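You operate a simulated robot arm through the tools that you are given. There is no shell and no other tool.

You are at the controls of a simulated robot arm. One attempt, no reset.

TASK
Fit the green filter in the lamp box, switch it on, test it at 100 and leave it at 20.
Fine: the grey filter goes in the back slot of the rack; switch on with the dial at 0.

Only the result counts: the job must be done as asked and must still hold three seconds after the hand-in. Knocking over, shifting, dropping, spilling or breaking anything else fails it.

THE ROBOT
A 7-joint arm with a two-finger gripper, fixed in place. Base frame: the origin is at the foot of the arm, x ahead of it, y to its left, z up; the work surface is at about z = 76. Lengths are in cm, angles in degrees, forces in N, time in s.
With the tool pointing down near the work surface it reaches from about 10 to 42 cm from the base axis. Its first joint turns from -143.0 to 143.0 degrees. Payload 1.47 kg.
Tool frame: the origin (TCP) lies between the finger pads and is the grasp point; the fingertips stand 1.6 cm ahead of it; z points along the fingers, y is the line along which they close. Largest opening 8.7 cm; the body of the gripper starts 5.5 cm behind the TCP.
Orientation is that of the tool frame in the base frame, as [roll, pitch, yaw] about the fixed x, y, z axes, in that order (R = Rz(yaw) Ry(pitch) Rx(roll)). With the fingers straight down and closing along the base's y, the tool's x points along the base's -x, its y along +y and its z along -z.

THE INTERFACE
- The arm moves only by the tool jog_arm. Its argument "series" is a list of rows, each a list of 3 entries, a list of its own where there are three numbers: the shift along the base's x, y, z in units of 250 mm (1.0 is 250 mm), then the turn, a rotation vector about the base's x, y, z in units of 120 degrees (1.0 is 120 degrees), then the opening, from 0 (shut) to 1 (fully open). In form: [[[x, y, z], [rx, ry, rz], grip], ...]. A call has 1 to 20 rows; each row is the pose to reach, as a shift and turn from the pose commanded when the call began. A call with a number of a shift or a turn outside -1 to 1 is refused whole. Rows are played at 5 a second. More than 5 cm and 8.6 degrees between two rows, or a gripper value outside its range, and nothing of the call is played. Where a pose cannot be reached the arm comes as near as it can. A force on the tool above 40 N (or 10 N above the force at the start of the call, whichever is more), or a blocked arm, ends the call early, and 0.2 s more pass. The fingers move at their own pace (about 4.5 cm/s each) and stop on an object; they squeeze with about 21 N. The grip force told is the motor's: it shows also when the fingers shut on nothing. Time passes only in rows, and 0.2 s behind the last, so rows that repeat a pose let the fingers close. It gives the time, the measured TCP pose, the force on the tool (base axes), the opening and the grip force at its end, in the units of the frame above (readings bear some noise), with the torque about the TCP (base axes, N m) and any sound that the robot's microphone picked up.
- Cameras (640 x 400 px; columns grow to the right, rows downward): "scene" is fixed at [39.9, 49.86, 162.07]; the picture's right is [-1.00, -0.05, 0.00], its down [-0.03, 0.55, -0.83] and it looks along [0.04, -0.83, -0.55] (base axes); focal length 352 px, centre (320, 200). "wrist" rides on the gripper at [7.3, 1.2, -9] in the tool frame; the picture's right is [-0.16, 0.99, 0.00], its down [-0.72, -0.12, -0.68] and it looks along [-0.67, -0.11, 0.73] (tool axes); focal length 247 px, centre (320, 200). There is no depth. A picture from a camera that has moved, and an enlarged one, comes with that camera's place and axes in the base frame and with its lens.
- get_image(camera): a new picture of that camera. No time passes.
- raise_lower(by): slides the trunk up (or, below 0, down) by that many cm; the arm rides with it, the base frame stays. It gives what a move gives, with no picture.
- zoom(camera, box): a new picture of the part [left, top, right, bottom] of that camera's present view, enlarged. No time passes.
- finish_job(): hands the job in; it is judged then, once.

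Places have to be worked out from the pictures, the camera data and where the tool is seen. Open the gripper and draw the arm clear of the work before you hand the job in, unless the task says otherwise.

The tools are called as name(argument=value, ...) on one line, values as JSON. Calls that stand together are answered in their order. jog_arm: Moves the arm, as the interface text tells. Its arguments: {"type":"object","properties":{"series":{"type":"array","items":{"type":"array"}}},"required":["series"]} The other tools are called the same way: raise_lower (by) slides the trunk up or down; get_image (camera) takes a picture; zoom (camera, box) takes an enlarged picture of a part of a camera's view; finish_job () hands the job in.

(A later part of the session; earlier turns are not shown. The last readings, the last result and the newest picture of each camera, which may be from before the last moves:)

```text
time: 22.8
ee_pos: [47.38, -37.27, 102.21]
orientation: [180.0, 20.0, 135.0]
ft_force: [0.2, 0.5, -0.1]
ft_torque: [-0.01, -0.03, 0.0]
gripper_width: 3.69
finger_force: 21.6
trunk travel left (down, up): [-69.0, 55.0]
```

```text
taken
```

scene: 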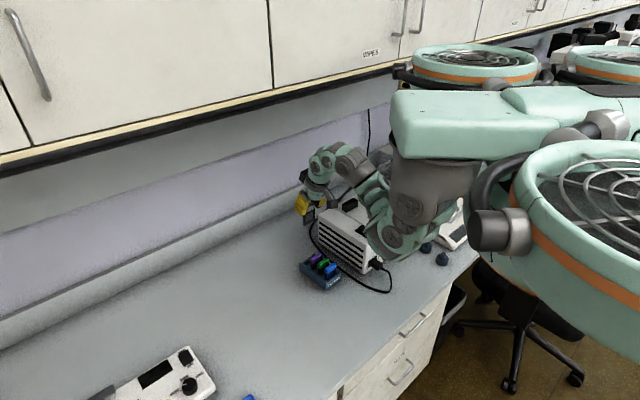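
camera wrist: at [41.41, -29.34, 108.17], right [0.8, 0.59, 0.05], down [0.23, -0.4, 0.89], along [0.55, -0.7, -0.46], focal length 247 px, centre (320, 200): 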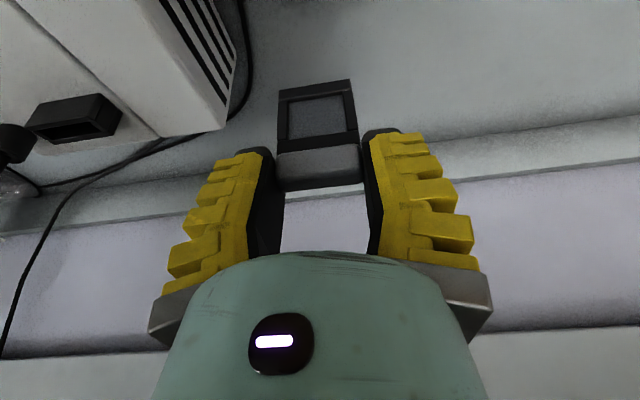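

The grey filter is over the rack's back end, with the elbow hanging clear in front of the box. I'll descend about 10 cm, still above the purple handle, and take close views.

jog_arm(series=[[[0, 0, -0.1], [0, 0, 0], 0.2], [[0, 0, -0.2], [0, 0, 0], 0.2], [[0, 0, -0.3], [0, 0, 0], 0.2], [[0, 0, -0.4], [0, 0, 0], 0.2], [[0, 0, -0.42], [0, 0, 0], 0.2], [[0, 0, -0.42], [0, 0, 0], 0.2]])

get_image(camera="wrist")

get_image(camera="scene")

zoom(camera="scene", box=[280, 200, 360, 300])

```text
time: 24.2
ee_pos: [47.67, -37.14, 91.72]
orientation: [179.9, 20.0, 134.9]
ft_force: [0.3, -0.6, 0.4]
ft_torque: [0.0, 0.02, 0.0]
gripper_width: 3.64
finger_force: 20.7
trunk travel left (down, up): [-69.0, 55.0]
```

```text
taken
camera wrist: at [41.51, -29.34, 97.62], right [0.8, 0.59, 0.05], down [0.23, -0.4, 0.89], along [0.55, -0.7, -0.46], focal length 247 px, centre (320, 200)
```

wrist: 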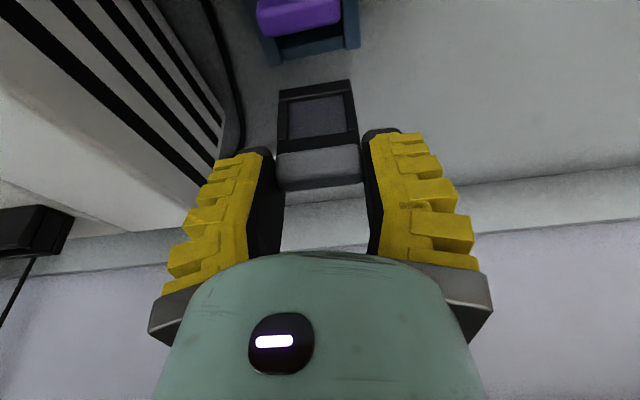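

```text
taken
```

scene: 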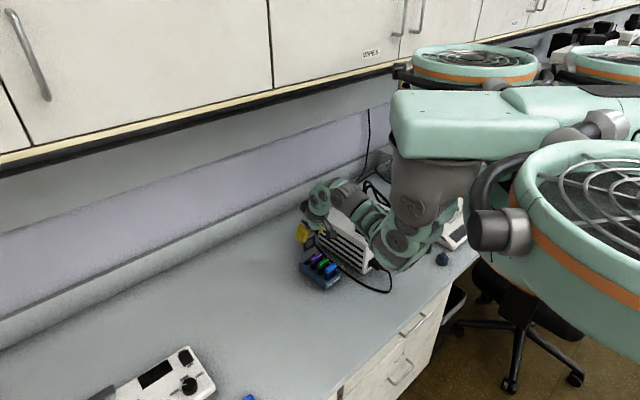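

```text
4.00 times, centred on (320, 250) of scene
camera zoom: at [39.9, 49.86, 162.07], right [-1.0, -0.05, 0.0], down [-0.03, 0.55, -0.83], along [0.04, -0.83, -0.55], focal length 1408 px, centre (320, 0)
```

zoom: 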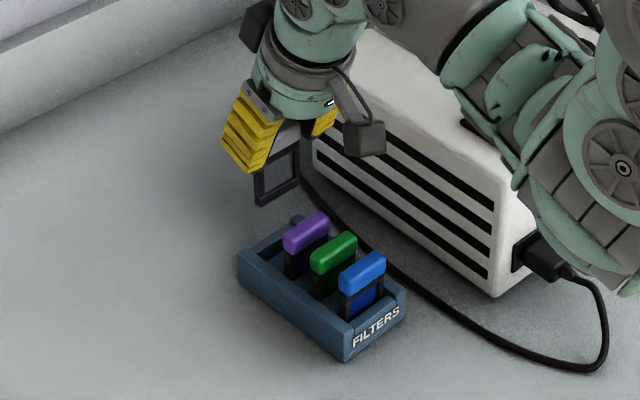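

The elbow appears to be well in front of the bench items and the readings are quiet. I'll zoom the wrist view onto the rack's back end to line up the slot with the plate.

zoom(camera="wrist", box=[230, 0, 390, 100])

zoom(camera="scene", box=[295, 220, 345, 300])

```text
4.00 times, centred on (310, 50) of wrist
camera zoom: at [41.51, -29.34, 97.62], right [0.8, 0.59, 0.05], down [0.23, -0.4, 0.89], along [0.55, -0.7, -0.46], focal length 988 px, centre (360, 800)
```

zoom: 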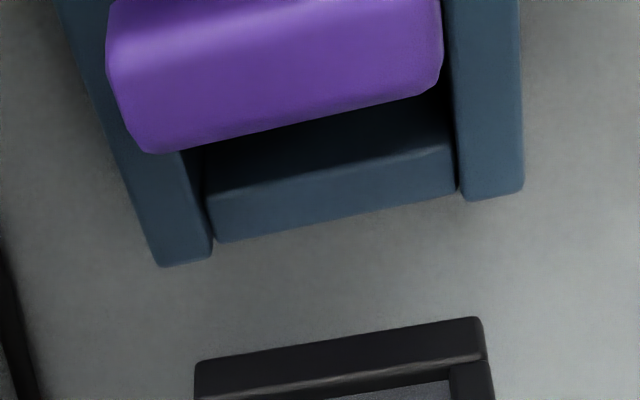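

```text
5.00 times, centred on (320, 260) of scene
camera zoom: at [39.9, 49.86, 162.07], right [-1.0, -0.05, 0.0], down [-0.03, 0.55, -0.83], along [0.04, -0.83, -0.55], focal length 1760 px, centre (320, -100)
```

zoom: 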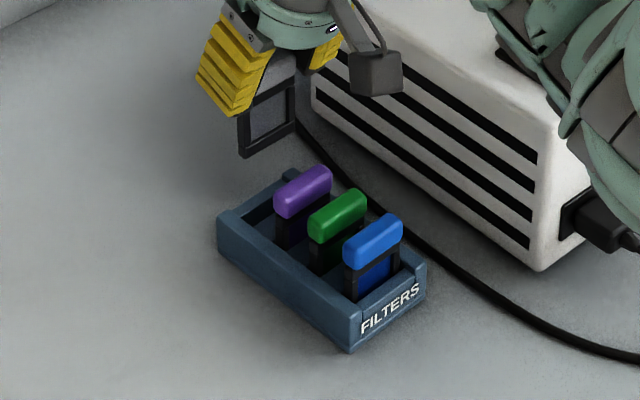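

By my estimate the plate's front face is at v≈59.7 and the empty slot spans about v 59.7–61.0, centred at u≈7.4. I'll shift 0.2 cm outward and lower until the plate bottom is just above the slot.

jog_arm(series=[[[0.006, -0.006, -0.06], [0, 0, 0], 0.2], [[0.006, -0.006, -0.13], [0, 0, 0], 0.2], [[0.006, -0.006, -0.2], [0, 0, 0], 0.2], [[0.006, -0.006, -0.21], [0, 0, 0], 0.2], [[0.006, -0.006, -0.21], [0, 0, 0], 0.2]])

get_image(camera="wrist")

zoom(camera="scene", box=[280, 220, 360, 300])

get_image(camera="scene")

```text
time: 25.4
ee_pos: [47.83, -37.35, 86.37]
orientation: [180.0, 20.0, 135.0]
ft_force: [-0.2, 1.3, -0.2]
ft_torque: [0.03, -0.01, 0.02]
gripper_width: 3.66
finger_force: 20.8
trunk travel left (down, up): [-69.0, 55.0]
```

```text
taken
camera wrist: at [41.61, -29.45, 92.37], right [0.8, 0.59, 0.05], down [0.23, -0.4, 0.89], along [0.55, -0.7, -0.46], focal length 247 px, centre (320, 200)
```

wrist: 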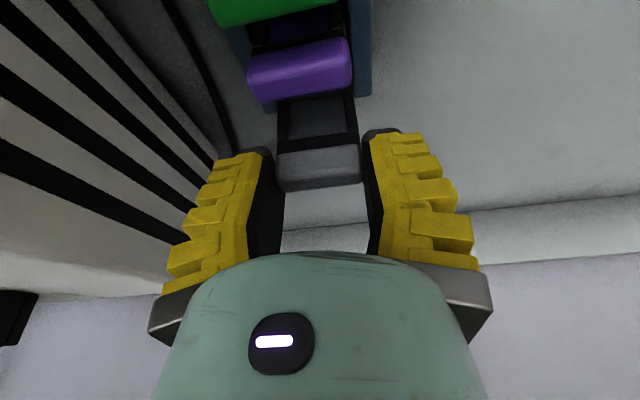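

```text
5.00 times, centred on (320, 260) of scene
camera zoom: at [39.9, 49.86, 162.07], right [-1.0, -0.05, 0.0], down [-0.03, 0.55, -0.83], along [0.04, -0.83, -0.55], focal length 1760 px, centre (320, -100)
```

zoom: 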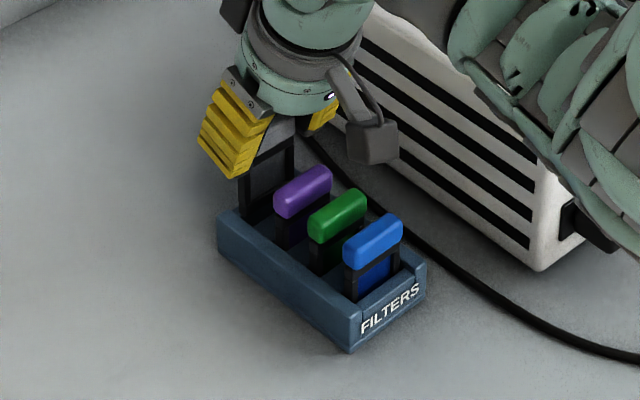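

```text
taken
```

scene: 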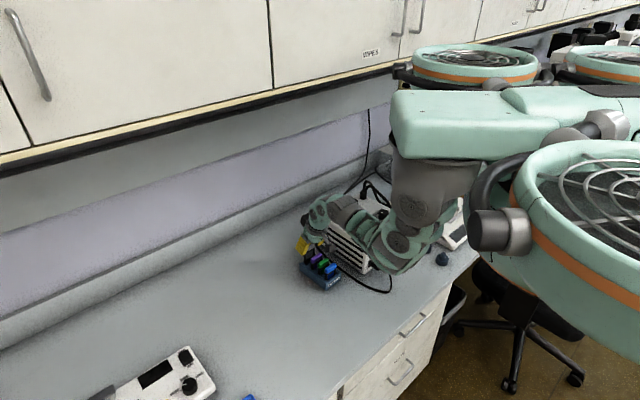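

It looks well aligned. I'll take enlarged views of the entry before inserting.

zoom(camera="scene", box=[300, 235, 340, 275])

zoom(camera="wrist", box=[230, 30, 390, 200])

```text
10.00 times, centred on (320, 255) of scene
camera zoom: at [39.9, 49.86, 162.07], right [-1.0, -0.05, 0.0], down [-0.03, 0.55, -0.83], along [0.04, -0.83, -0.55], focal length 3521 px, centre (320, -350)
```

zoom: 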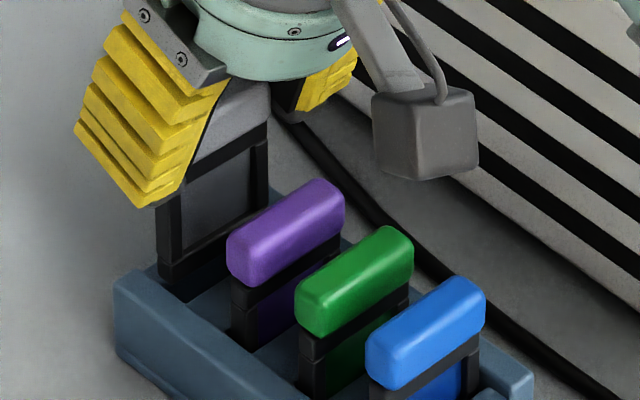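

```text
2.35 times, centred on (310, 115) of wrist
camera zoom: at [41.61, -29.45, 92.37], right [0.8, 0.59, 0.05], down [0.23, -0.4, 0.89], along [0.55, -0.7, -0.46], focal length 581 px, centre (344, 400)
```

zoom: 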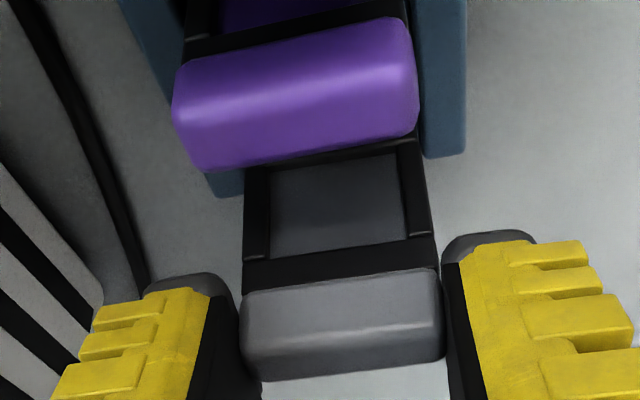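

The grey plate lines up with the purple one one pitch back, perhaps 0.1–0.2 cm too far out. I'll correct that slightly and insert slowly, watching the force.

jog_arm(series=[[[-0.005, 0.0025, 0], [0, 0, 0], 0.2], [[-0.005, 0.0025, -0.02], [0, 0, 0], 0.2], [[-0.005, 0.0025, -0.04], [0, 0, 0], 0.2], [[-0.005, 0.0025, -0.06], [0, 0, 0], 0.2], [[-0.005, 0.0025, -0.06], [0, 0, 0], 0.2]])

zoom(camera="scene", box=[300, 235, 340, 275])

```text
time: 26.6
ee_pos: [47.79, -37.53, 85.17]
orientation: [-179.9, 20.1, 135.2]
ft_force: [-0.4, -1.8, 13.5]
ft_torque: [-0.09, -0.05, -0.01]
gripper_width: 4.12
finger_force: 20.8
trunk travel left (down, up): [-69.0, 55.0]
```

```text
10.00 times, centred on (320, 255) of scene
camera zoom: at [39.9, 49.86, 162.07], right [-1.0, -0.05, 0.0], down [-0.03, 0.55, -0.83], along [0.04, -0.83, -0.55], focal length 3521 px, centre (320, -350)
```

zoom: 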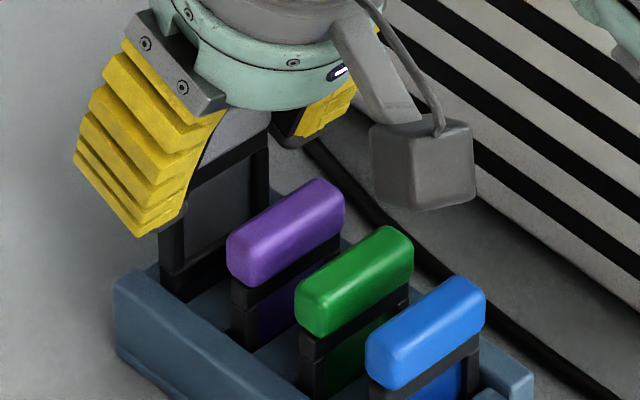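

Contact came at 13 N: the plate is resting on a bar and the fingers slid a little down the handle. I'll lift slightly and look from the wrist to see which way it is off.

jog_arm(series=[[[0, 0, 0.03], [0, 0, 0], 0.2], [[0, 0, 0.04], [0, 0, 0], 0.2], [[0, 0, 0.04], [0, 0, 0], 0.2]])

zoom(camera="wrist", box=[230, 50, 390, 180])

zoom(camera="scene", box=[300, 235, 340, 275])

```text
time: 27.4
ee_pos: [47.7, -37.26, 85.92]
orientation: [-180.0, 19.9, 135.1]
ft_force: [0.5, -0.7, 0.1]
ft_torque: [-0.02, 0.04, 0.01]
gripper_width: 3.86
finger_force: 20.9
trunk travel left (down, up): [-69.0, 55.0]
```

```text
3.08 times, centred on (310, 115) of wrist
camera zoom: at [41.49, -29.38, 91.89], right [0.8, 0.59, 0.05], down [0.23, -0.4, 0.89], along [0.55, -0.7, -0.46], focal length 760 px, centre (351, 462)
```

zoom: 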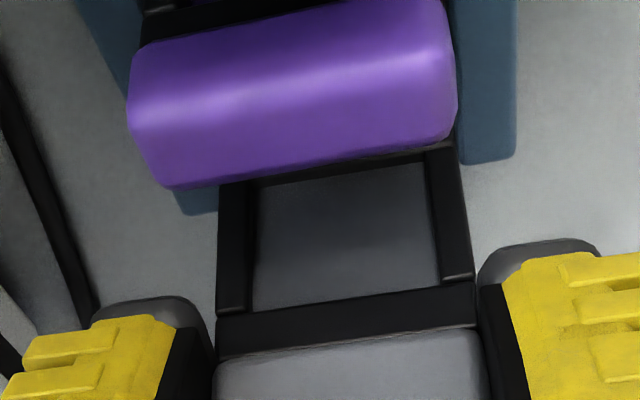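

```text
10.00 times, centred on (320, 255) of scene
camera zoom: at [39.9, 49.86, 162.07], right [-1.0, -0.05, 0.0], down [-0.03, 0.55, -0.83], along [0.04, -0.83, -0.55], focal length 3521 px, centre (320, -350)
```

zoom: 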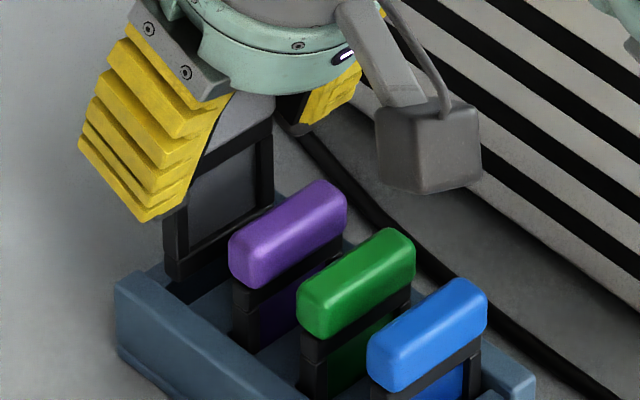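

I'll enlarge the scene around the grey plate and the slot even more.

zoom(camera="scene", box=[308, 248, 332, 272])

zoom(camera="scene", box=[296, 252, 346, 292])

```text
16.00 times, centred on (320, 260) of scene
camera zoom: at [39.9, 49.86, 162.07], right [-1.0, -0.05, 0.0], down [-0.03, 0.55, -0.83], along [0.04, -0.83, -0.55], focal length 5633 px, centre (320, -760)
```

zoom: 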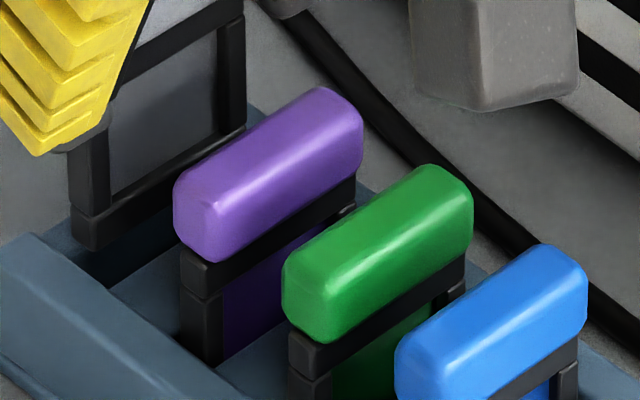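

```text
10.00 times, centred on (321, 272) of scene
camera zoom: at [39.9, 49.86, 162.07], right [-1.0, -0.05, 0.0], down [-0.03, 0.55, -0.83], along [0.04, -0.83, -0.55], focal length 3521 px, centre (310, -520)
```

zoom: 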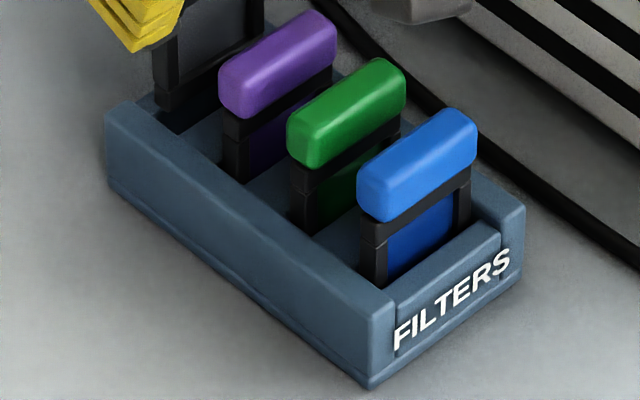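

The sideways (u) alignment looks right, but extrapolating the handle spacing puts the slot about 0.25 cm nearer the robot than the plate. I'll shift back by that and lower gently again.

jog_arm(series=[[[-0.007, 0.007, 0], [0, 0, 0], 0.2], [[-0.007, 0.007, -0.01], [0, 0, 0], 0.2], [[-0.007, 0.007, -0.02], [0, 0, 0], 0.2], [[-0.007, 0.007, -0.03], [0, 0, 0], 0.2], [[-0.007, 0.007, -0.03], [0, 0, 0], 0.2]])

zoom(camera="scene", box=[308, 248, 332, 272])

```text
time: 28.6
ee_pos: [47.42, -37.11, 85.3]
orientation: [-180.0, 19.9, 135.0]
ft_force: [-0.3, -0.4, -0.8]
ft_torque: [0.02, -0.02, 0.02]
gripper_width: 3.88
finger_force: 20.6
trunk travel left (down, up): [-69.0, 55.0]
```

```text
16.00 times, centred on (320, 260) of scene
camera zoom: at [39.9, 49.86, 162.07], right [-1.0, -0.05, 0.0], down [-0.03, 0.55, -0.83], along [0.04, -0.83, -0.55], focal length 5633 px, centre (320, -760)
```

zoom: 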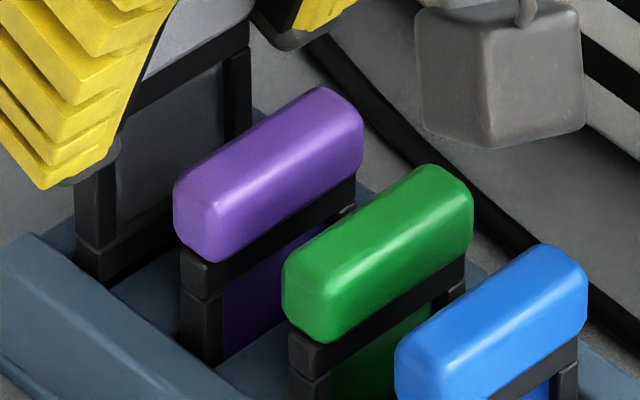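

No force now, and the plate foot sits right at the bar edge as the purple one does. I'll continue lowering slowly into the slot.

jog_arm(series=[[[0, 0, -0.015], [0, 0, 0], 0.2], [[0, 0, -0.03], [0, 0, 0], 0.2], [[0, 0, -0.045], [0, 0, 0], 0.2], [[0, 0, -0.06], [0, 0, 0], 0.2], [[0, 0, -0.075], [0, 0, 0], 0.2], [[0, 0, -0.09], [0, 0, 0], 0.2], [[0, 0, -0.09], [0, 0, 0], 0.2]])

zoom(camera="scene", box=[300, 240, 340, 280])

zoom(camera="wrist", box=[200, 0, 420, 200])

```text
time: 30.2
ee_pos: [47.37, -37.17, 83.0]
orientation: [-179.9, 20.0, 135.1]
ft_force: [0.0, -0.8, -1.0]
ft_torque: [-0.05, -0.01, 0.06]
gripper_width: 3.87
finger_force: 21.1
trunk travel left (down, up): [-69.0, 55.0]
```

```text
10.00 times, centred on (320, 260) of scene
camera zoom: at [39.9, 49.86, 162.07], right [-1.0, -0.05, 0.0], down [-0.03, 0.55, -0.83], along [0.04, -0.83, -0.55], focal length 3521 px, centre (320, -400)
```

zoom: 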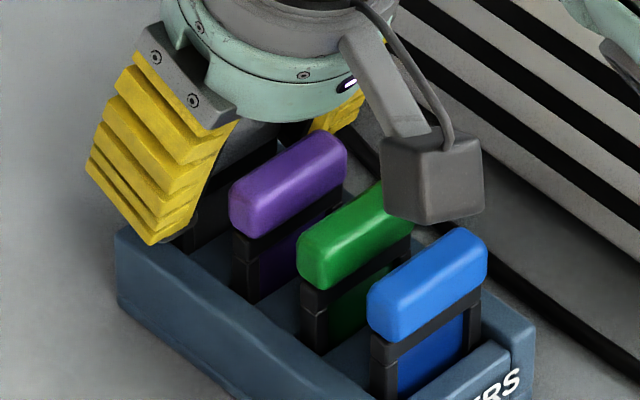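

```text
2.00 times, centred on (310, 100) of wrist
camera zoom: at [41.33, -29.22, 88.86], right [0.8, 0.59, 0.05], down [0.23, -0.4, 0.89], along [0.55, -0.7, -0.46], focal length 494 px, centre (340, 400)
```

zoom: 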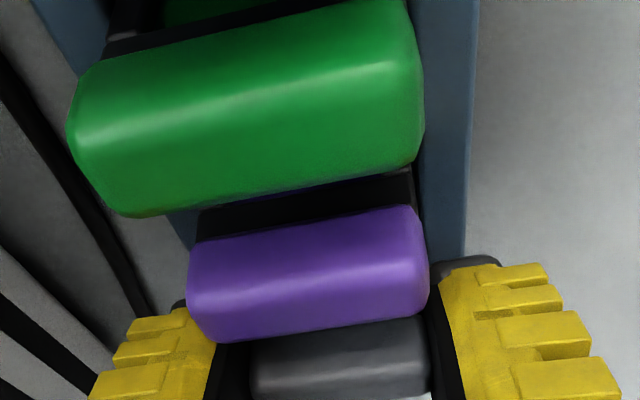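

The filter has gone 2.3 cm into the slot with no resistance. I'll feel for the bottom over the last half centimetre.

jog_arm(series=[[[0, 0, -0.008], [0, 0, 0], 0.2], [[0, 0, -0.016], [0, 0, 0], 0.2], [[0, 0, -0.024], [0, 0, 0], 0.2], [[0, 0, -0.024], [0, 0, 0], 0.2]])

zoom(camera="scene", box=[300, 240, 340, 280])

```text
time: 31.2
ee_pos: [47.68, -37.27, 82.54]
orientation: [180.0, 20.2, 134.9]
ft_force: [-0.9, -0.6, 13.5]
ft_torque: [-0.03, 0.03, 0.02]
gripper_width: 4.2
finger_force: 21.2
trunk travel left (down, up): [-69.0, 55.0]
```

```text
10.00 times, centred on (320, 260) of scene
camera zoom: at [39.9, 49.86, 162.07], right [-1.0, -0.05, 0.0], down [-0.03, 0.55, -0.83], along [0.04, -0.83, -0.55], focal length 3521 px, centre (320, -400)
```

zoom: 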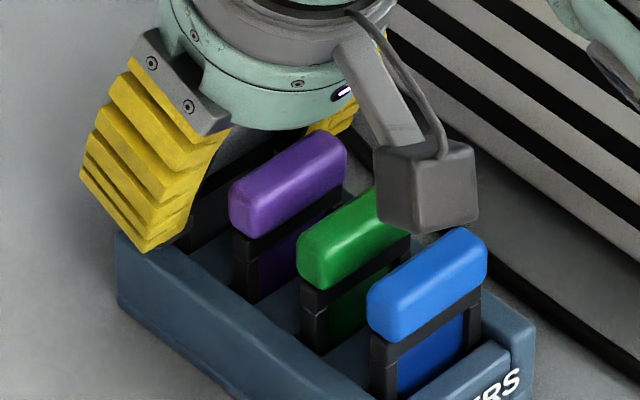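

It has bottomed, with 13 N at z≈82.5. I'll relieve the load, open just enough to clear the handle ends, and rise straight up.

jog_arm(series=[[[0, 0, 0.01], [0, 0, 0], 0.2], [[0, 0, 0.01], [0, 0, 0], 0.4], [[0, 0, 0.01], [0, 0, 0], 0.55], [[0, 0, 0.01], [0, 0, 0], 0.55], [[0, 0, 0.06], [0, 0, 0], 0.55], [[0, 0, 0.12], [0, 0, 0], 0.55], [[0, 0, 0.22], [0, 0, 0], 0.55], [[0, 0, 0.34], [0, 0, 0], 0.55], [[0, 0, 0.4], [0, 0, 0], 0.55], [[0, 0, 0.4], [0, 0, 0], 0.55]])

get_image(camera="wrist")

zoom(camera="scene", box=[295, 240, 345, 290])

```text
time: 33.4
ee_pos: [47.44, -37.13, 92.42]
orientation: [-180.0, 20.1, 135.0]
ft_force: [-0.5, 0.2, 0.0]
ft_torque: [-0.02, 0.02, 0.01]
gripper_width: 5.31
finger_force: 3.5
trunk travel left (down, up): [-69.0, 55.0]
```

```text
taken
camera wrist: at [41.3, -29.23, 98.33], right [0.8, 0.59, 0.05], down [0.23, -0.4, 0.89], along [0.55, -0.7, -0.46], focal length 247 px, centre (320, 200)
```

wrist: 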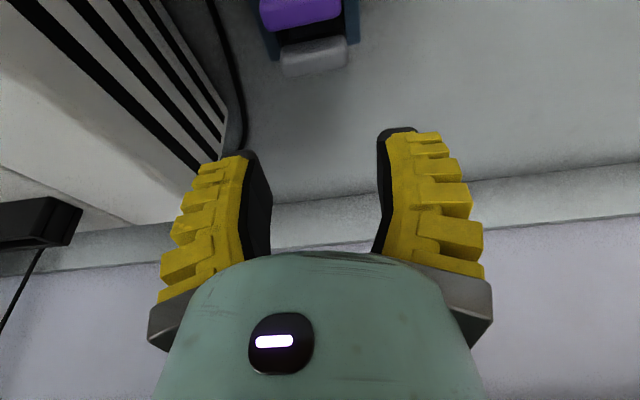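

```text
8.00 times, centred on (320, 265) of scene
camera zoom: at [39.9, 49.86, 162.07], right [-1.0, -0.05, 0.0], down [-0.03, 0.55, -0.83], along [0.04, -0.83, -0.55], focal length 2816 px, centre (320, -320)
```

zoom: 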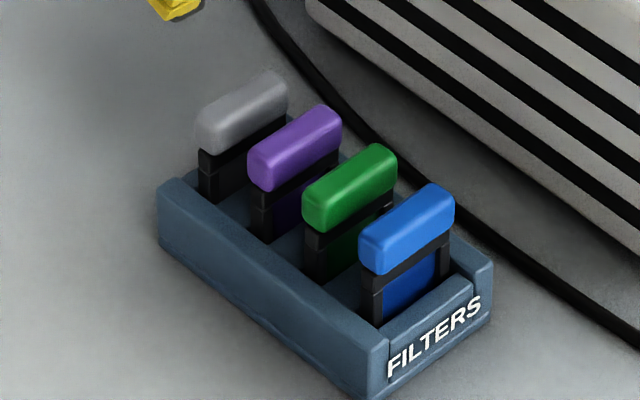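

The grey filter is seated in the back slot, level with the others. Next I'll move above the green handle at v≈53.6, u≈7.2, staying high.

jog_arm(series=[[[-0.09, 0.088, 0], [0, 0, 0], 0.55], [[-0.177, 0.173, 0], [0, 0, 0], 0.55], [[-0.177, 0.173, -0.08], [0, 0, 0], 0.55], [[-0.177, 0.173, -0.16], [0, 0, 0], 0.55], [[-0.177, 0.173, -0.2], [0, 0, 0], 0.55], [[-0.177, 0.173, -0.2], [0, 0, 0], 0.55]])

get_image(camera="wrist")

get_image(camera="scene")

zoom(camera="scene", box=[295, 240, 345, 290])

```text
time: 34.8
ee_pos: [43.16, -32.69, 87.41]
orientation: [-180.0, 20.0, 134.9]
ft_force: [-0.6, 0.0, -0.1]
ft_torque: [0.0, 0.04, 0.01]
gripper_width: 5.33
finger_force: 4.0
trunk travel left (down, up): [-69.0, 55.0]
```

```text
taken
camera wrist: at [36.94, -24.89, 93.27], right [0.8, 0.59, 0.05], down [0.23, -0.4, 0.89], along [0.55, -0.7, -0.46], focal length 247 px, centre (320, 200)
```

wrist: 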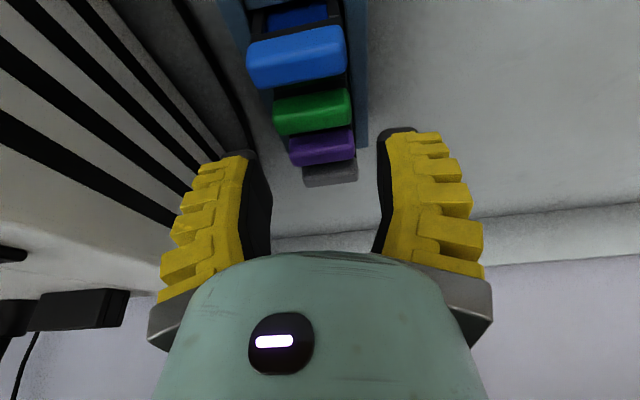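

```text
taken
```

scene: 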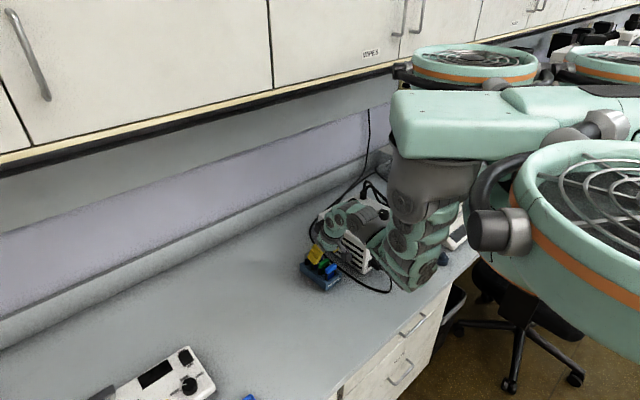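

```text
8.00 times, centred on (320, 265) of scene
camera zoom: at [39.9, 49.86, 162.07], right [-1.0, -0.05, 0.0], down [-0.03, 0.55, -0.83], along [0.04, -0.83, -0.55], focal length 2816 px, centre (320, -320)
```

zoom: 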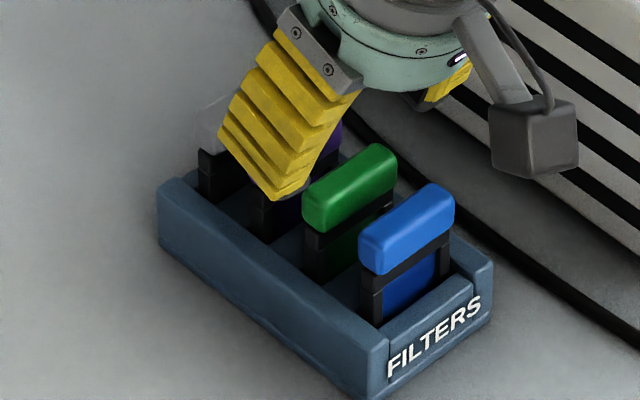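

The green handle is between the open fingers, with the tool about 0.15 cm too far in +u. I'll correct that and descend to grasp height while watching clearance to its neighbours.

jog_arm(series=[[[-0.004, -0.004, 0], [0, 0, 0], 0.55], [[-0.004, -0.004, -0.05], [0, 0, 0], 0.55], [[-0.004, -0.004, -0.1], [0, 0, 0], 0.55], [[-0.004, -0.004, -0.14], [0, 0, 0], 0.55], [[-0.004, -0.004, -0.14], [0, 0, 0], 0.55]])

get_image(camera="wrist")

zoom(camera="scene", box=[295, 240, 345, 290])

```text
time: 36.0
ee_pos: [42.96, -32.9, 83.93]
orientation: [-179.9, 20.0, 135.0]
ft_force: [-0.3, -0.1, 0.5]
ft_torque: [-0.01, -0.04, 0.04]
gripper_width: 5.35
finger_force: 3.4
trunk travel left (down, up): [-69.0, 55.0]
```

```text
taken
camera wrist: at [36.82, -25.0, 89.82], right [0.8, 0.59, 0.05], down [0.23, -0.4, 0.89], along [0.55, -0.7, -0.46], focal length 247 px, centre (320, 200)
```

wrist: 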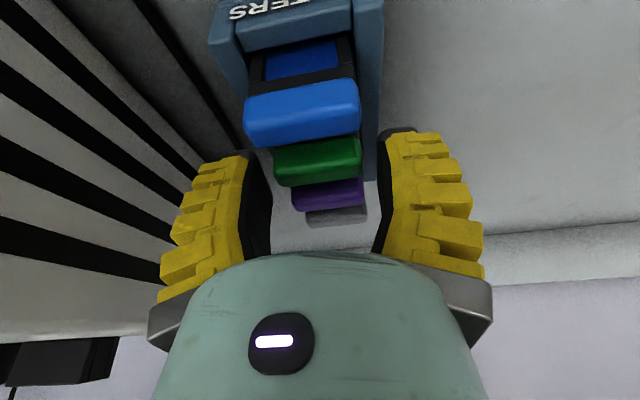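

```text
8.00 times, centred on (320, 265) of scene
camera zoom: at [39.9, 49.86, 162.07], right [-1.0, -0.05, 0.0], down [-0.03, 0.55, -0.83], along [0.04, -0.83, -0.55], focal length 2816 px, centre (320, -320)
```

zoom: 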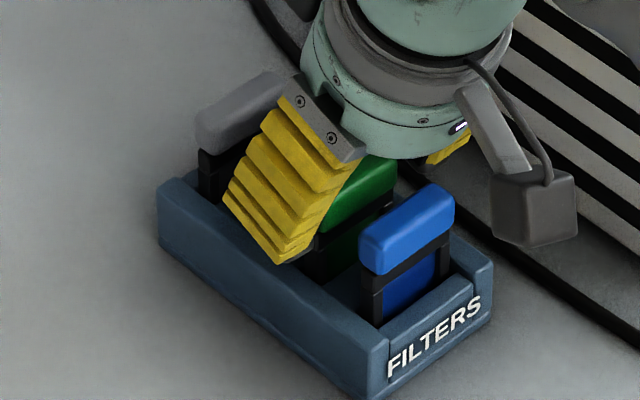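

The green handle sits in the fingers almost exactly as the grey one did at the lamp. Closing now.

jog_arm(series=[[[0, 0, 0], [0, 0, 0], 0.45], [[0, 0, 0], [0, 0, 0], 0.3], [[0, 0, 0], [0, 0, 0], 0.2], [[0, 0, 0], [0, 0, 0], 0.2]])

zoom(camera="wrist", box=[200, 50, 420, 220])

```text
time: 37.0
ee_pos: [42.9, -32.89, 83.93]
orientation: [180.0, 20.1, 135.0]
ft_force: [-2.9, 2.0, 7.3]
ft_torque: [0.09, 0.17, 0.03]
gripper_width: 3.93
finger_force: 21.1
trunk travel left (down, up): [-69.0, 55.0]
```

```text
2.35 times, centred on (310, 135) of wrist
camera zoom: at [36.82, -25.03, 89.85], right [0.8, 0.59, 0.05], down [0.23, -0.4, 0.89], along [0.55, -0.7, -0.46], focal length 581 px, centre (344, 353)
```

zoom: 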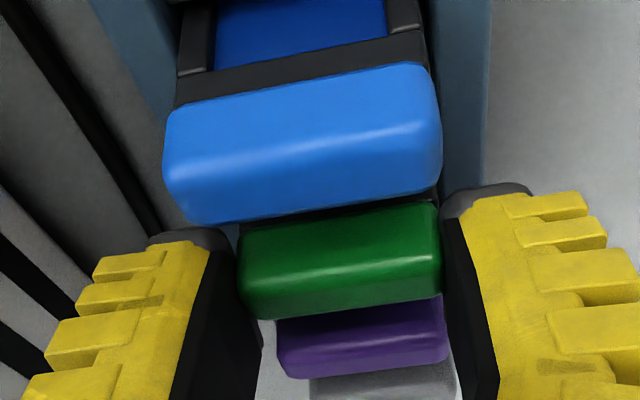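

Gripped at the same width as before. Lifting green straight up out of the rack.

jog_arm(series=[[[0, 0, 0.03], [0, 0, 0], 0.2], [[0, 0, 0.07], [0, 0, 0], 0.2], [[0, 0, 0.12], [0, 0, 0], 0.2], [[0, 0, 0.18], [0, 0, 0], 0.2], [[0, 0, 0.25], [0, 0, 0], 0.2], [[0, 0, 0.34], [0, 0, 0], 0.2], [[0, 0, 0.44], [0, 0, 0], 0.2], [[0, 0, 0.44], [0, 0, 0], 0.2]])

zoom(camera="wrist", box=[250, 0, 400, 200])

get_image(camera="scene")

zoom(camera="scene", box=[285, 210, 345, 290])

```text
time: 38.8
ee_pos: [42.98, -32.8, 94.88]
orientation: [180.0, 20.0, 134.9]
ft_force: [0.1, 0.2, 0.6]
ft_torque: [-0.02, -0.01, 0.02]
gripper_width: 3.76
finger_force: 20.7
trunk travel left (down, up): [-69.0, 55.0]
```

```text
2.00 times, centred on (325, 100) of wrist
camera zoom: at [36.85, -24.95, 100.8], right [0.8, 0.59, 0.05], down [0.23, -0.4, 0.89], along [0.55, -0.7, -0.46], focal length 494 px, centre (310, 400)
```

zoom: 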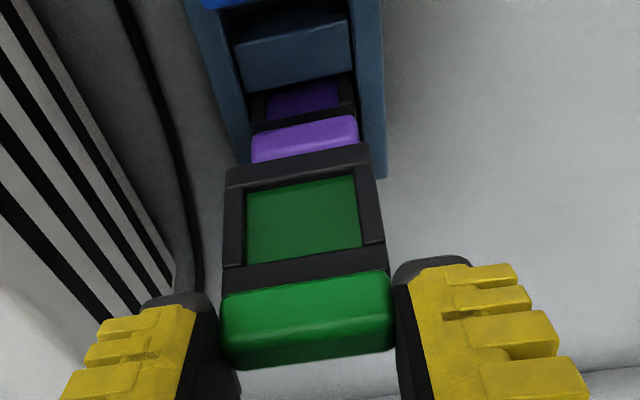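

```text
taken
```

scene: 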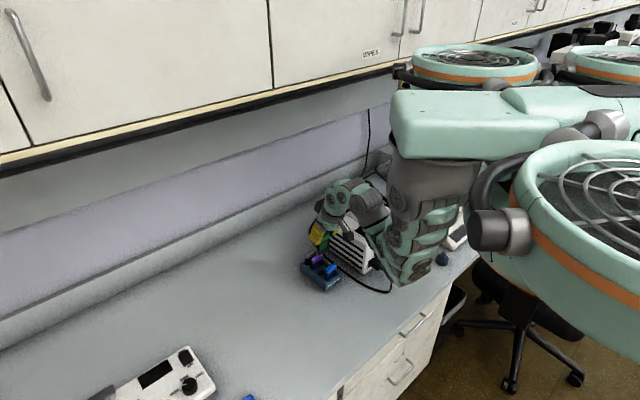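

```text
5.00 times, centred on (315, 250) of scene
camera zoom: at [39.9, 49.86, 162.07], right [-1.0, -0.05, 0.0], down [-0.03, 0.55, -0.83], along [0.04, -0.83, -0.55], focal length 1760 px, centre (345, -50)
```

zoom: 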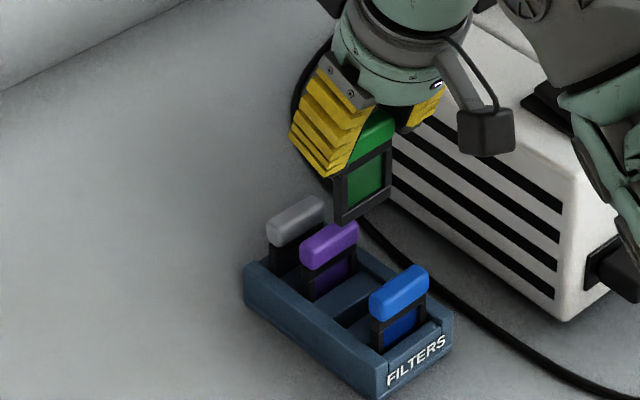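

Green is out and hangs straight. Compared with the grey reference it sits about 0.3 cm lower and about 0.1 cm nearer the robot in the fingers. I'll carry it up and over by the proven route to above the lamp's holder.

jog_arm(series=[[[0, 0, 0.1], [0, 0, 0], 0.2], [[0.04, -0.04, 0.2], [0, 0, 0], 0.2], [[0.1, -0.1, 0.3], [0, 0, 0], 0.2], [[0.176, -0.176, 0.34], [0, 0, 0], 0.2], [[0.089, -0.289, 0.34], [0, 0, 0], 0.2], [[0.003, -0.402, 0.34], [0, 0, 0], 0.2], [[-0.084, -0.515, 0.34], [0, 0, 0], 0.2], [[-0.17, -0.628, 0.34], [0, 0, 0], 0.2], [[-0.257, -0.741, 0.34], [0, 0, 0], 0.2], [[-0.344, -0.854, 0.34], [0, 0, 0], 0.2], [[-0.344, -0.854, 0.34], [0, 0, 0], 0.2]])

get_image(camera="wrist")

zoom(camera="wrist", box=[250, 0, 400, 200])

zoom(camera="scene", box=[320, 120, 400, 220])

```text
time: 41.2
ee_pos: [34.26, -54.23, 103.36]
orientation: [-179.9, 19.9, 135.2]
ft_force: [-0.3, -0.4, 0.7]
ft_torque: [0.0, 0.0, -0.02]
gripper_width: 3.73
finger_force: 21.0
trunk travel left (down, up): [-69.0, 55.0]
```

```text
taken
camera wrist: at [28.19, -46.41, 109.34], right [0.8, 0.59, 0.05], down [0.24, -0.4, 0.89], along [0.55, -0.7, -0.46], focal length 247 px, centre (320, 200)
```

wrist: 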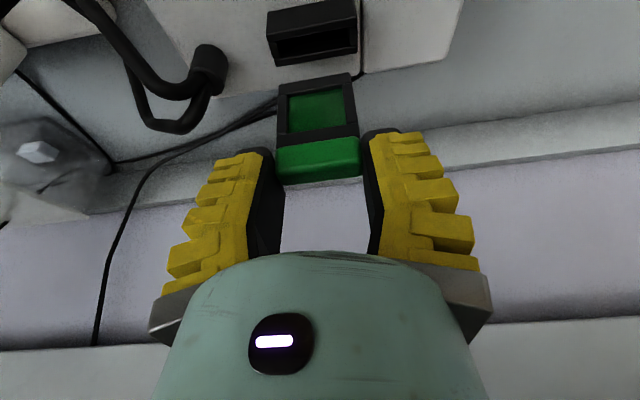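

```text
2.00 times, centred on (325, 100) of wrist
camera zoom: at [28.19, -46.41, 109.34], right [0.8, 0.59, 0.05], down [0.24, -0.4, 0.89], along [0.55, -0.7, -0.46], focal length 494 px, centre (310, 400)
```

zoom: 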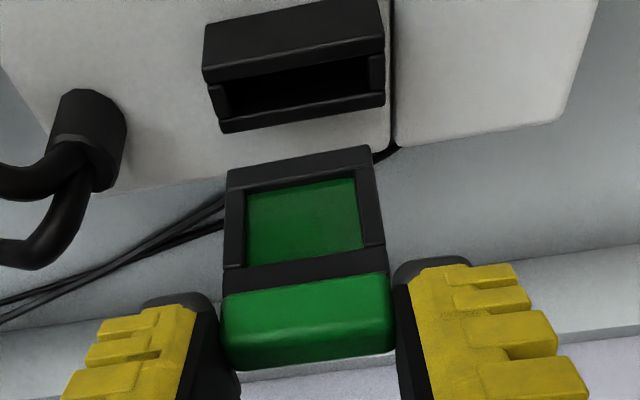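

```text
4.00 times, centred on (360, 170) of scene
camera zoom: at [39.9, 49.86, 162.07], right [-1.0, -0.05, 0.0], down [-0.03, 0.55, -0.83], along [0.04, -0.83, -0.55], focal length 1408 px, centre (160, 320)
```

zoom: 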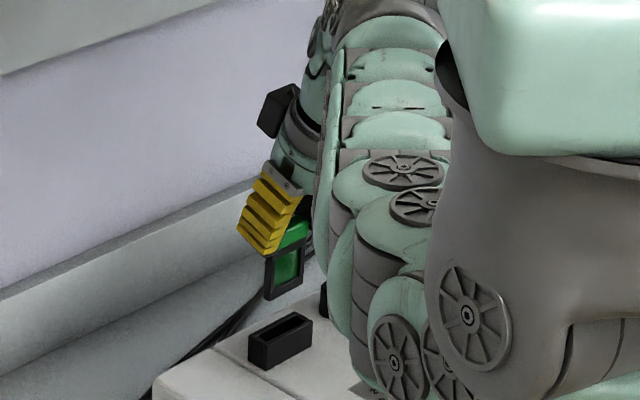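

Green is above the holder and lined up like the grey reference. I'll lower to just above the opening and check the alignment.

jog_arm(series=[[[0.001, 0.002, -0.04], [0, 0, 0], 0.2], [[0.001, 0.002, -0.08], [0, 0, 0], 0.2], [[0.001, 0.002, -0.08], [0, 0, 0], 0.2]])

zoom(camera="wrist", box=[250, 0, 400, 200])

zoom(camera="scene", box=[335, 165, 385, 215])

```text
time: 42.0
ee_pos: [34.36, -54.27, 101.28]
orientation: [-179.9, 20.0, 135.0]
ft_force: [-0.3, 0.1, -0.4]
ft_torque: [-0.01, -0.02, 0.03]
gripper_width: 3.72
finger_force: 21.0
trunk travel left (down, up): [-69.0, 55.0]
```

```text
2.00 times, centred on (325, 100) of wrist
camera zoom: at [28.22, -46.29, 107.27], right [0.8, 0.59, 0.05], down [0.23, -0.4, 0.89], along [0.55, -0.7, -0.46], focal length 494 px, centre (310, 400)
```

zoom: 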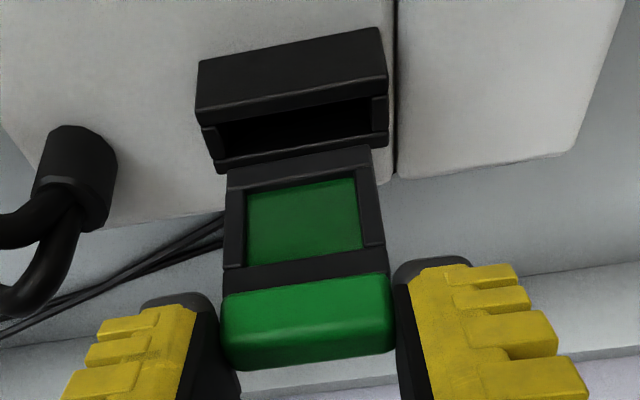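

```text
8.00 times, centred on (360, 190) of scene
camera zoom: at [39.9, 49.86, 162.07], right [-1.0, -0.05, 0.0], down [-0.03, 0.55, -0.83], along [0.04, -0.83, -0.55], focal length 2816 px, centre (0, 280)
```

zoom: 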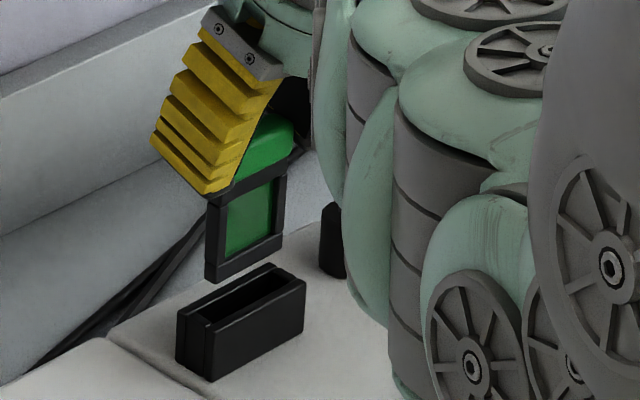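

I'll enlarge the opening and plate once more to judge the last tenths.

zoom(camera="scene", box=[350, 184, 376, 210])

zoom(camera="wrist", box=[280, 0, 370, 100])

```text
15.38 times, centred on (363, 197) of scene
camera zoom: at [39.9, 49.86, 162.07], right [-1.0, -0.05, 0.0], down [-0.03, 0.55, -0.83], along [0.04, -0.83, -0.55], focal length 5416 px, centre (-342, 246)
```

zoom: 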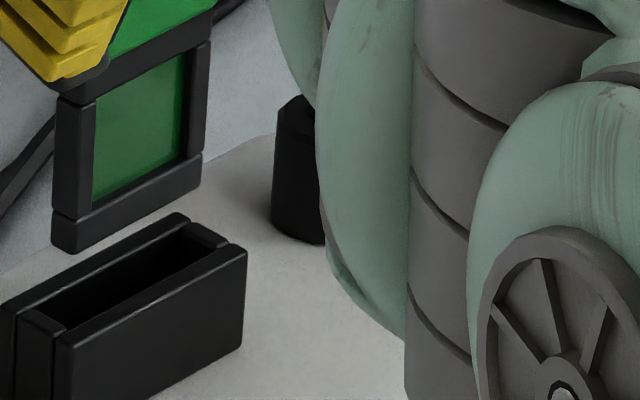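

```text
4.00 times, centred on (325, 50) of wrist
camera zoom: at [28.22, -46.29, 107.27], right [0.8, 0.59, 0.05], down [0.23, -0.4, 0.89], along [0.55, -0.7, -0.46], focal length 988 px, centre (300, 800)
```

zoom: 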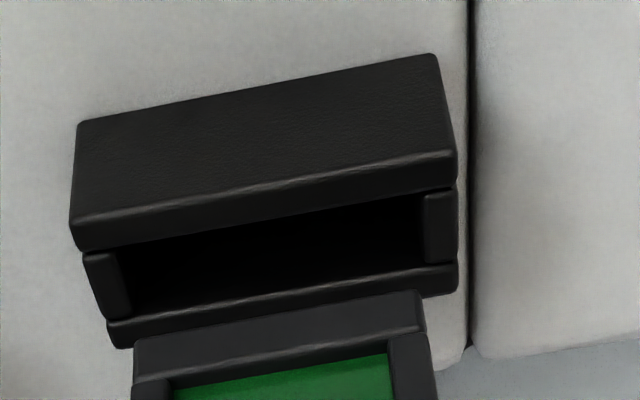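

The opening spans about v 61.8–62.9 and the plate is centred near 62.6, with u well aligned. I'll shift 0.2 cm back and lower so the plate just enters, then check the force.

jog_arm(series=[[[-0.0057, 0.0057, 0], [0, 0, 0], 0.2], [[-0.0057, 0.0057, -0.03], [0, 0, 0], 0.2], [[-0.0057, 0.0057, -0.06], [0, 0, 0], 0.2], [[-0.0057, 0.0057, -0.085], [0, 0, 0], 0.2], [[-0.0057, 0.0057, -0.085], [0, 0, 0], 0.2]])

zoom(camera="wrist", box=[250, 0, 400, 200])

zoom(camera="scene", box=[350, 184, 376, 210])

```text
time: 43.2
ee_pos: [34.25, -54.07, 99.24]
orientation: [-180.0, 20.0, 135.1]
ft_force: [0.4, -0.4, 0.2]
ft_torque: [0.01, 0.04, 0.0]
gripper_width: 3.76
finger_force: 21.0
trunk travel left (down, up): [-69.0, 55.0]
```

```text
2.00 times, centred on (325, 100) of wrist
camera zoom: at [28.12, -46.14, 105.17], right [0.8, 0.59, 0.05], down [0.23, -0.4, 0.89], along [0.55, -0.7, -0.46], focal length 494 px, centre (310, 400)
```

zoom: 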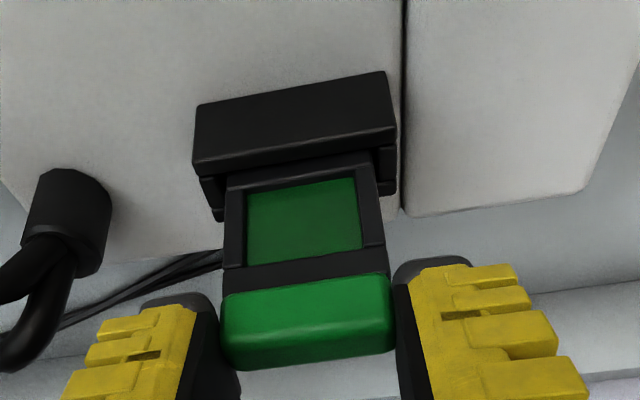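

```text
15.38 times, centred on (363, 197) of scene
camera zoom: at [39.9, 49.86, 162.07], right [-1.0, -0.05, 0.0], down [-0.03, 0.55, -0.83], along [0.04, -0.83, -0.55], focal length 5416 px, centre (-342, 246)
```

zoom: 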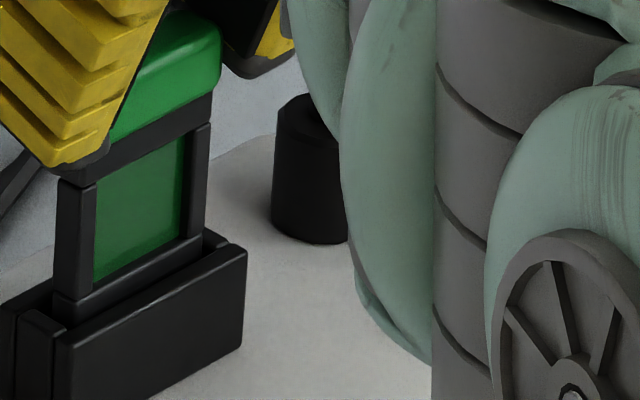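

The plate has entered the opening without force. Lowering further toward the seat.

jog_arm(series=[[[0, 0, -0.02], [0, 0, 0], 0.2], [[0, 0, -0.04], [0, 0, 0], 0.2], [[0, 0, -0.06], [0, 0, 0], 0.2], [[0, 0, -0.08], [0, 0, 0], 0.2], [[0, 0, -0.08], [0, 0, 0], 0.2]])

zoom(camera="scene", box=[350, 184, 376, 210])

```text
time: 44.4
ee_pos: [34.19, -54.1, 97.18]
orientation: [-180.0, 20.0, 135.0]
ft_force: [1.3, -1.1, -0.7]
ft_torque: [0.03, 0.01, 0.01]
gripper_width: 3.71
finger_force: 21.2
trunk travel left (down, up): [-69.0, 55.0]
```

```text
15.38 times, centred on (363, 197) of scene
camera zoom: at [39.9, 49.86, 162.07], right [-1.0, -0.05, 0.0], down [-0.03, 0.55, -0.83], along [0.04, -0.83, -0.55], focal length 5416 px, centre (-342, 246)
```

zoom: 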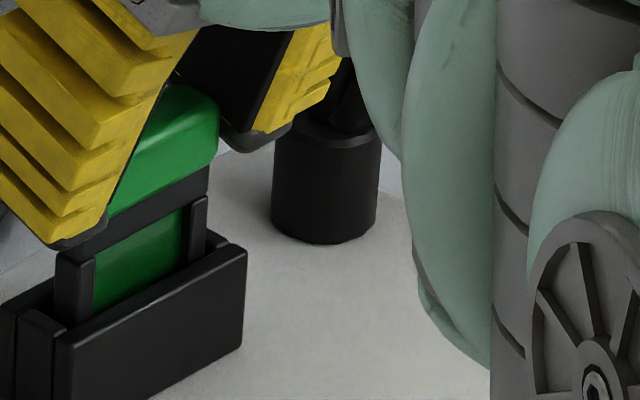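

Still free. I'll feel for the seat over the next 0.9 cm.

jog_arm(series=[[[0, 0, -0.01], [0, 0, 0], 0.2], [[0, 0, -0.02], [0, 0, 0], 0.2], [[0, 0, -0.028], [0, 0, 0], 0.2], [[0, 0, -0.028], [0, 0, 0], 0.2]])

zoom(camera="scene", box=[350, 184, 376, 210])

```text
time: 45.4
ee_pos: [34.39, -54.07, 96.68]
orientation: [-179.9, 20.1, 135.0]
ft_force: [-0.5, 3.0, 11.3]
ft_torque: [0.09, 0.09, -0.01]
gripper_width: 4.15
finger_force: 20.8
trunk travel left (down, up): [-69.0, 55.0]
```

```text
15.38 times, centred on (363, 197) of scene
camera zoom: at [39.9, 49.86, 162.07], right [-1.0, -0.05, 0.0], down [-0.03, 0.55, -0.83], along [0.04, -0.83, -0.55], focal length 5416 px, centre (-342, 246)
```

zoom: 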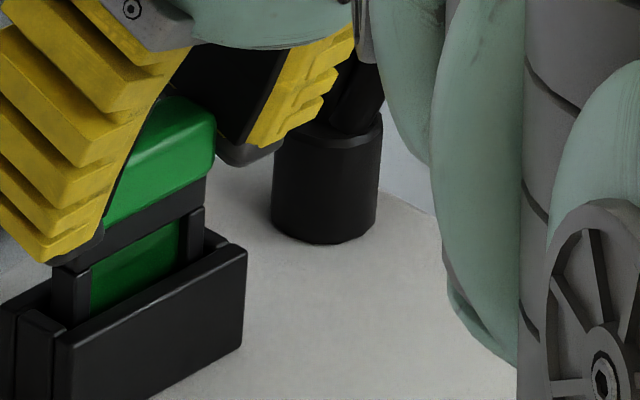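

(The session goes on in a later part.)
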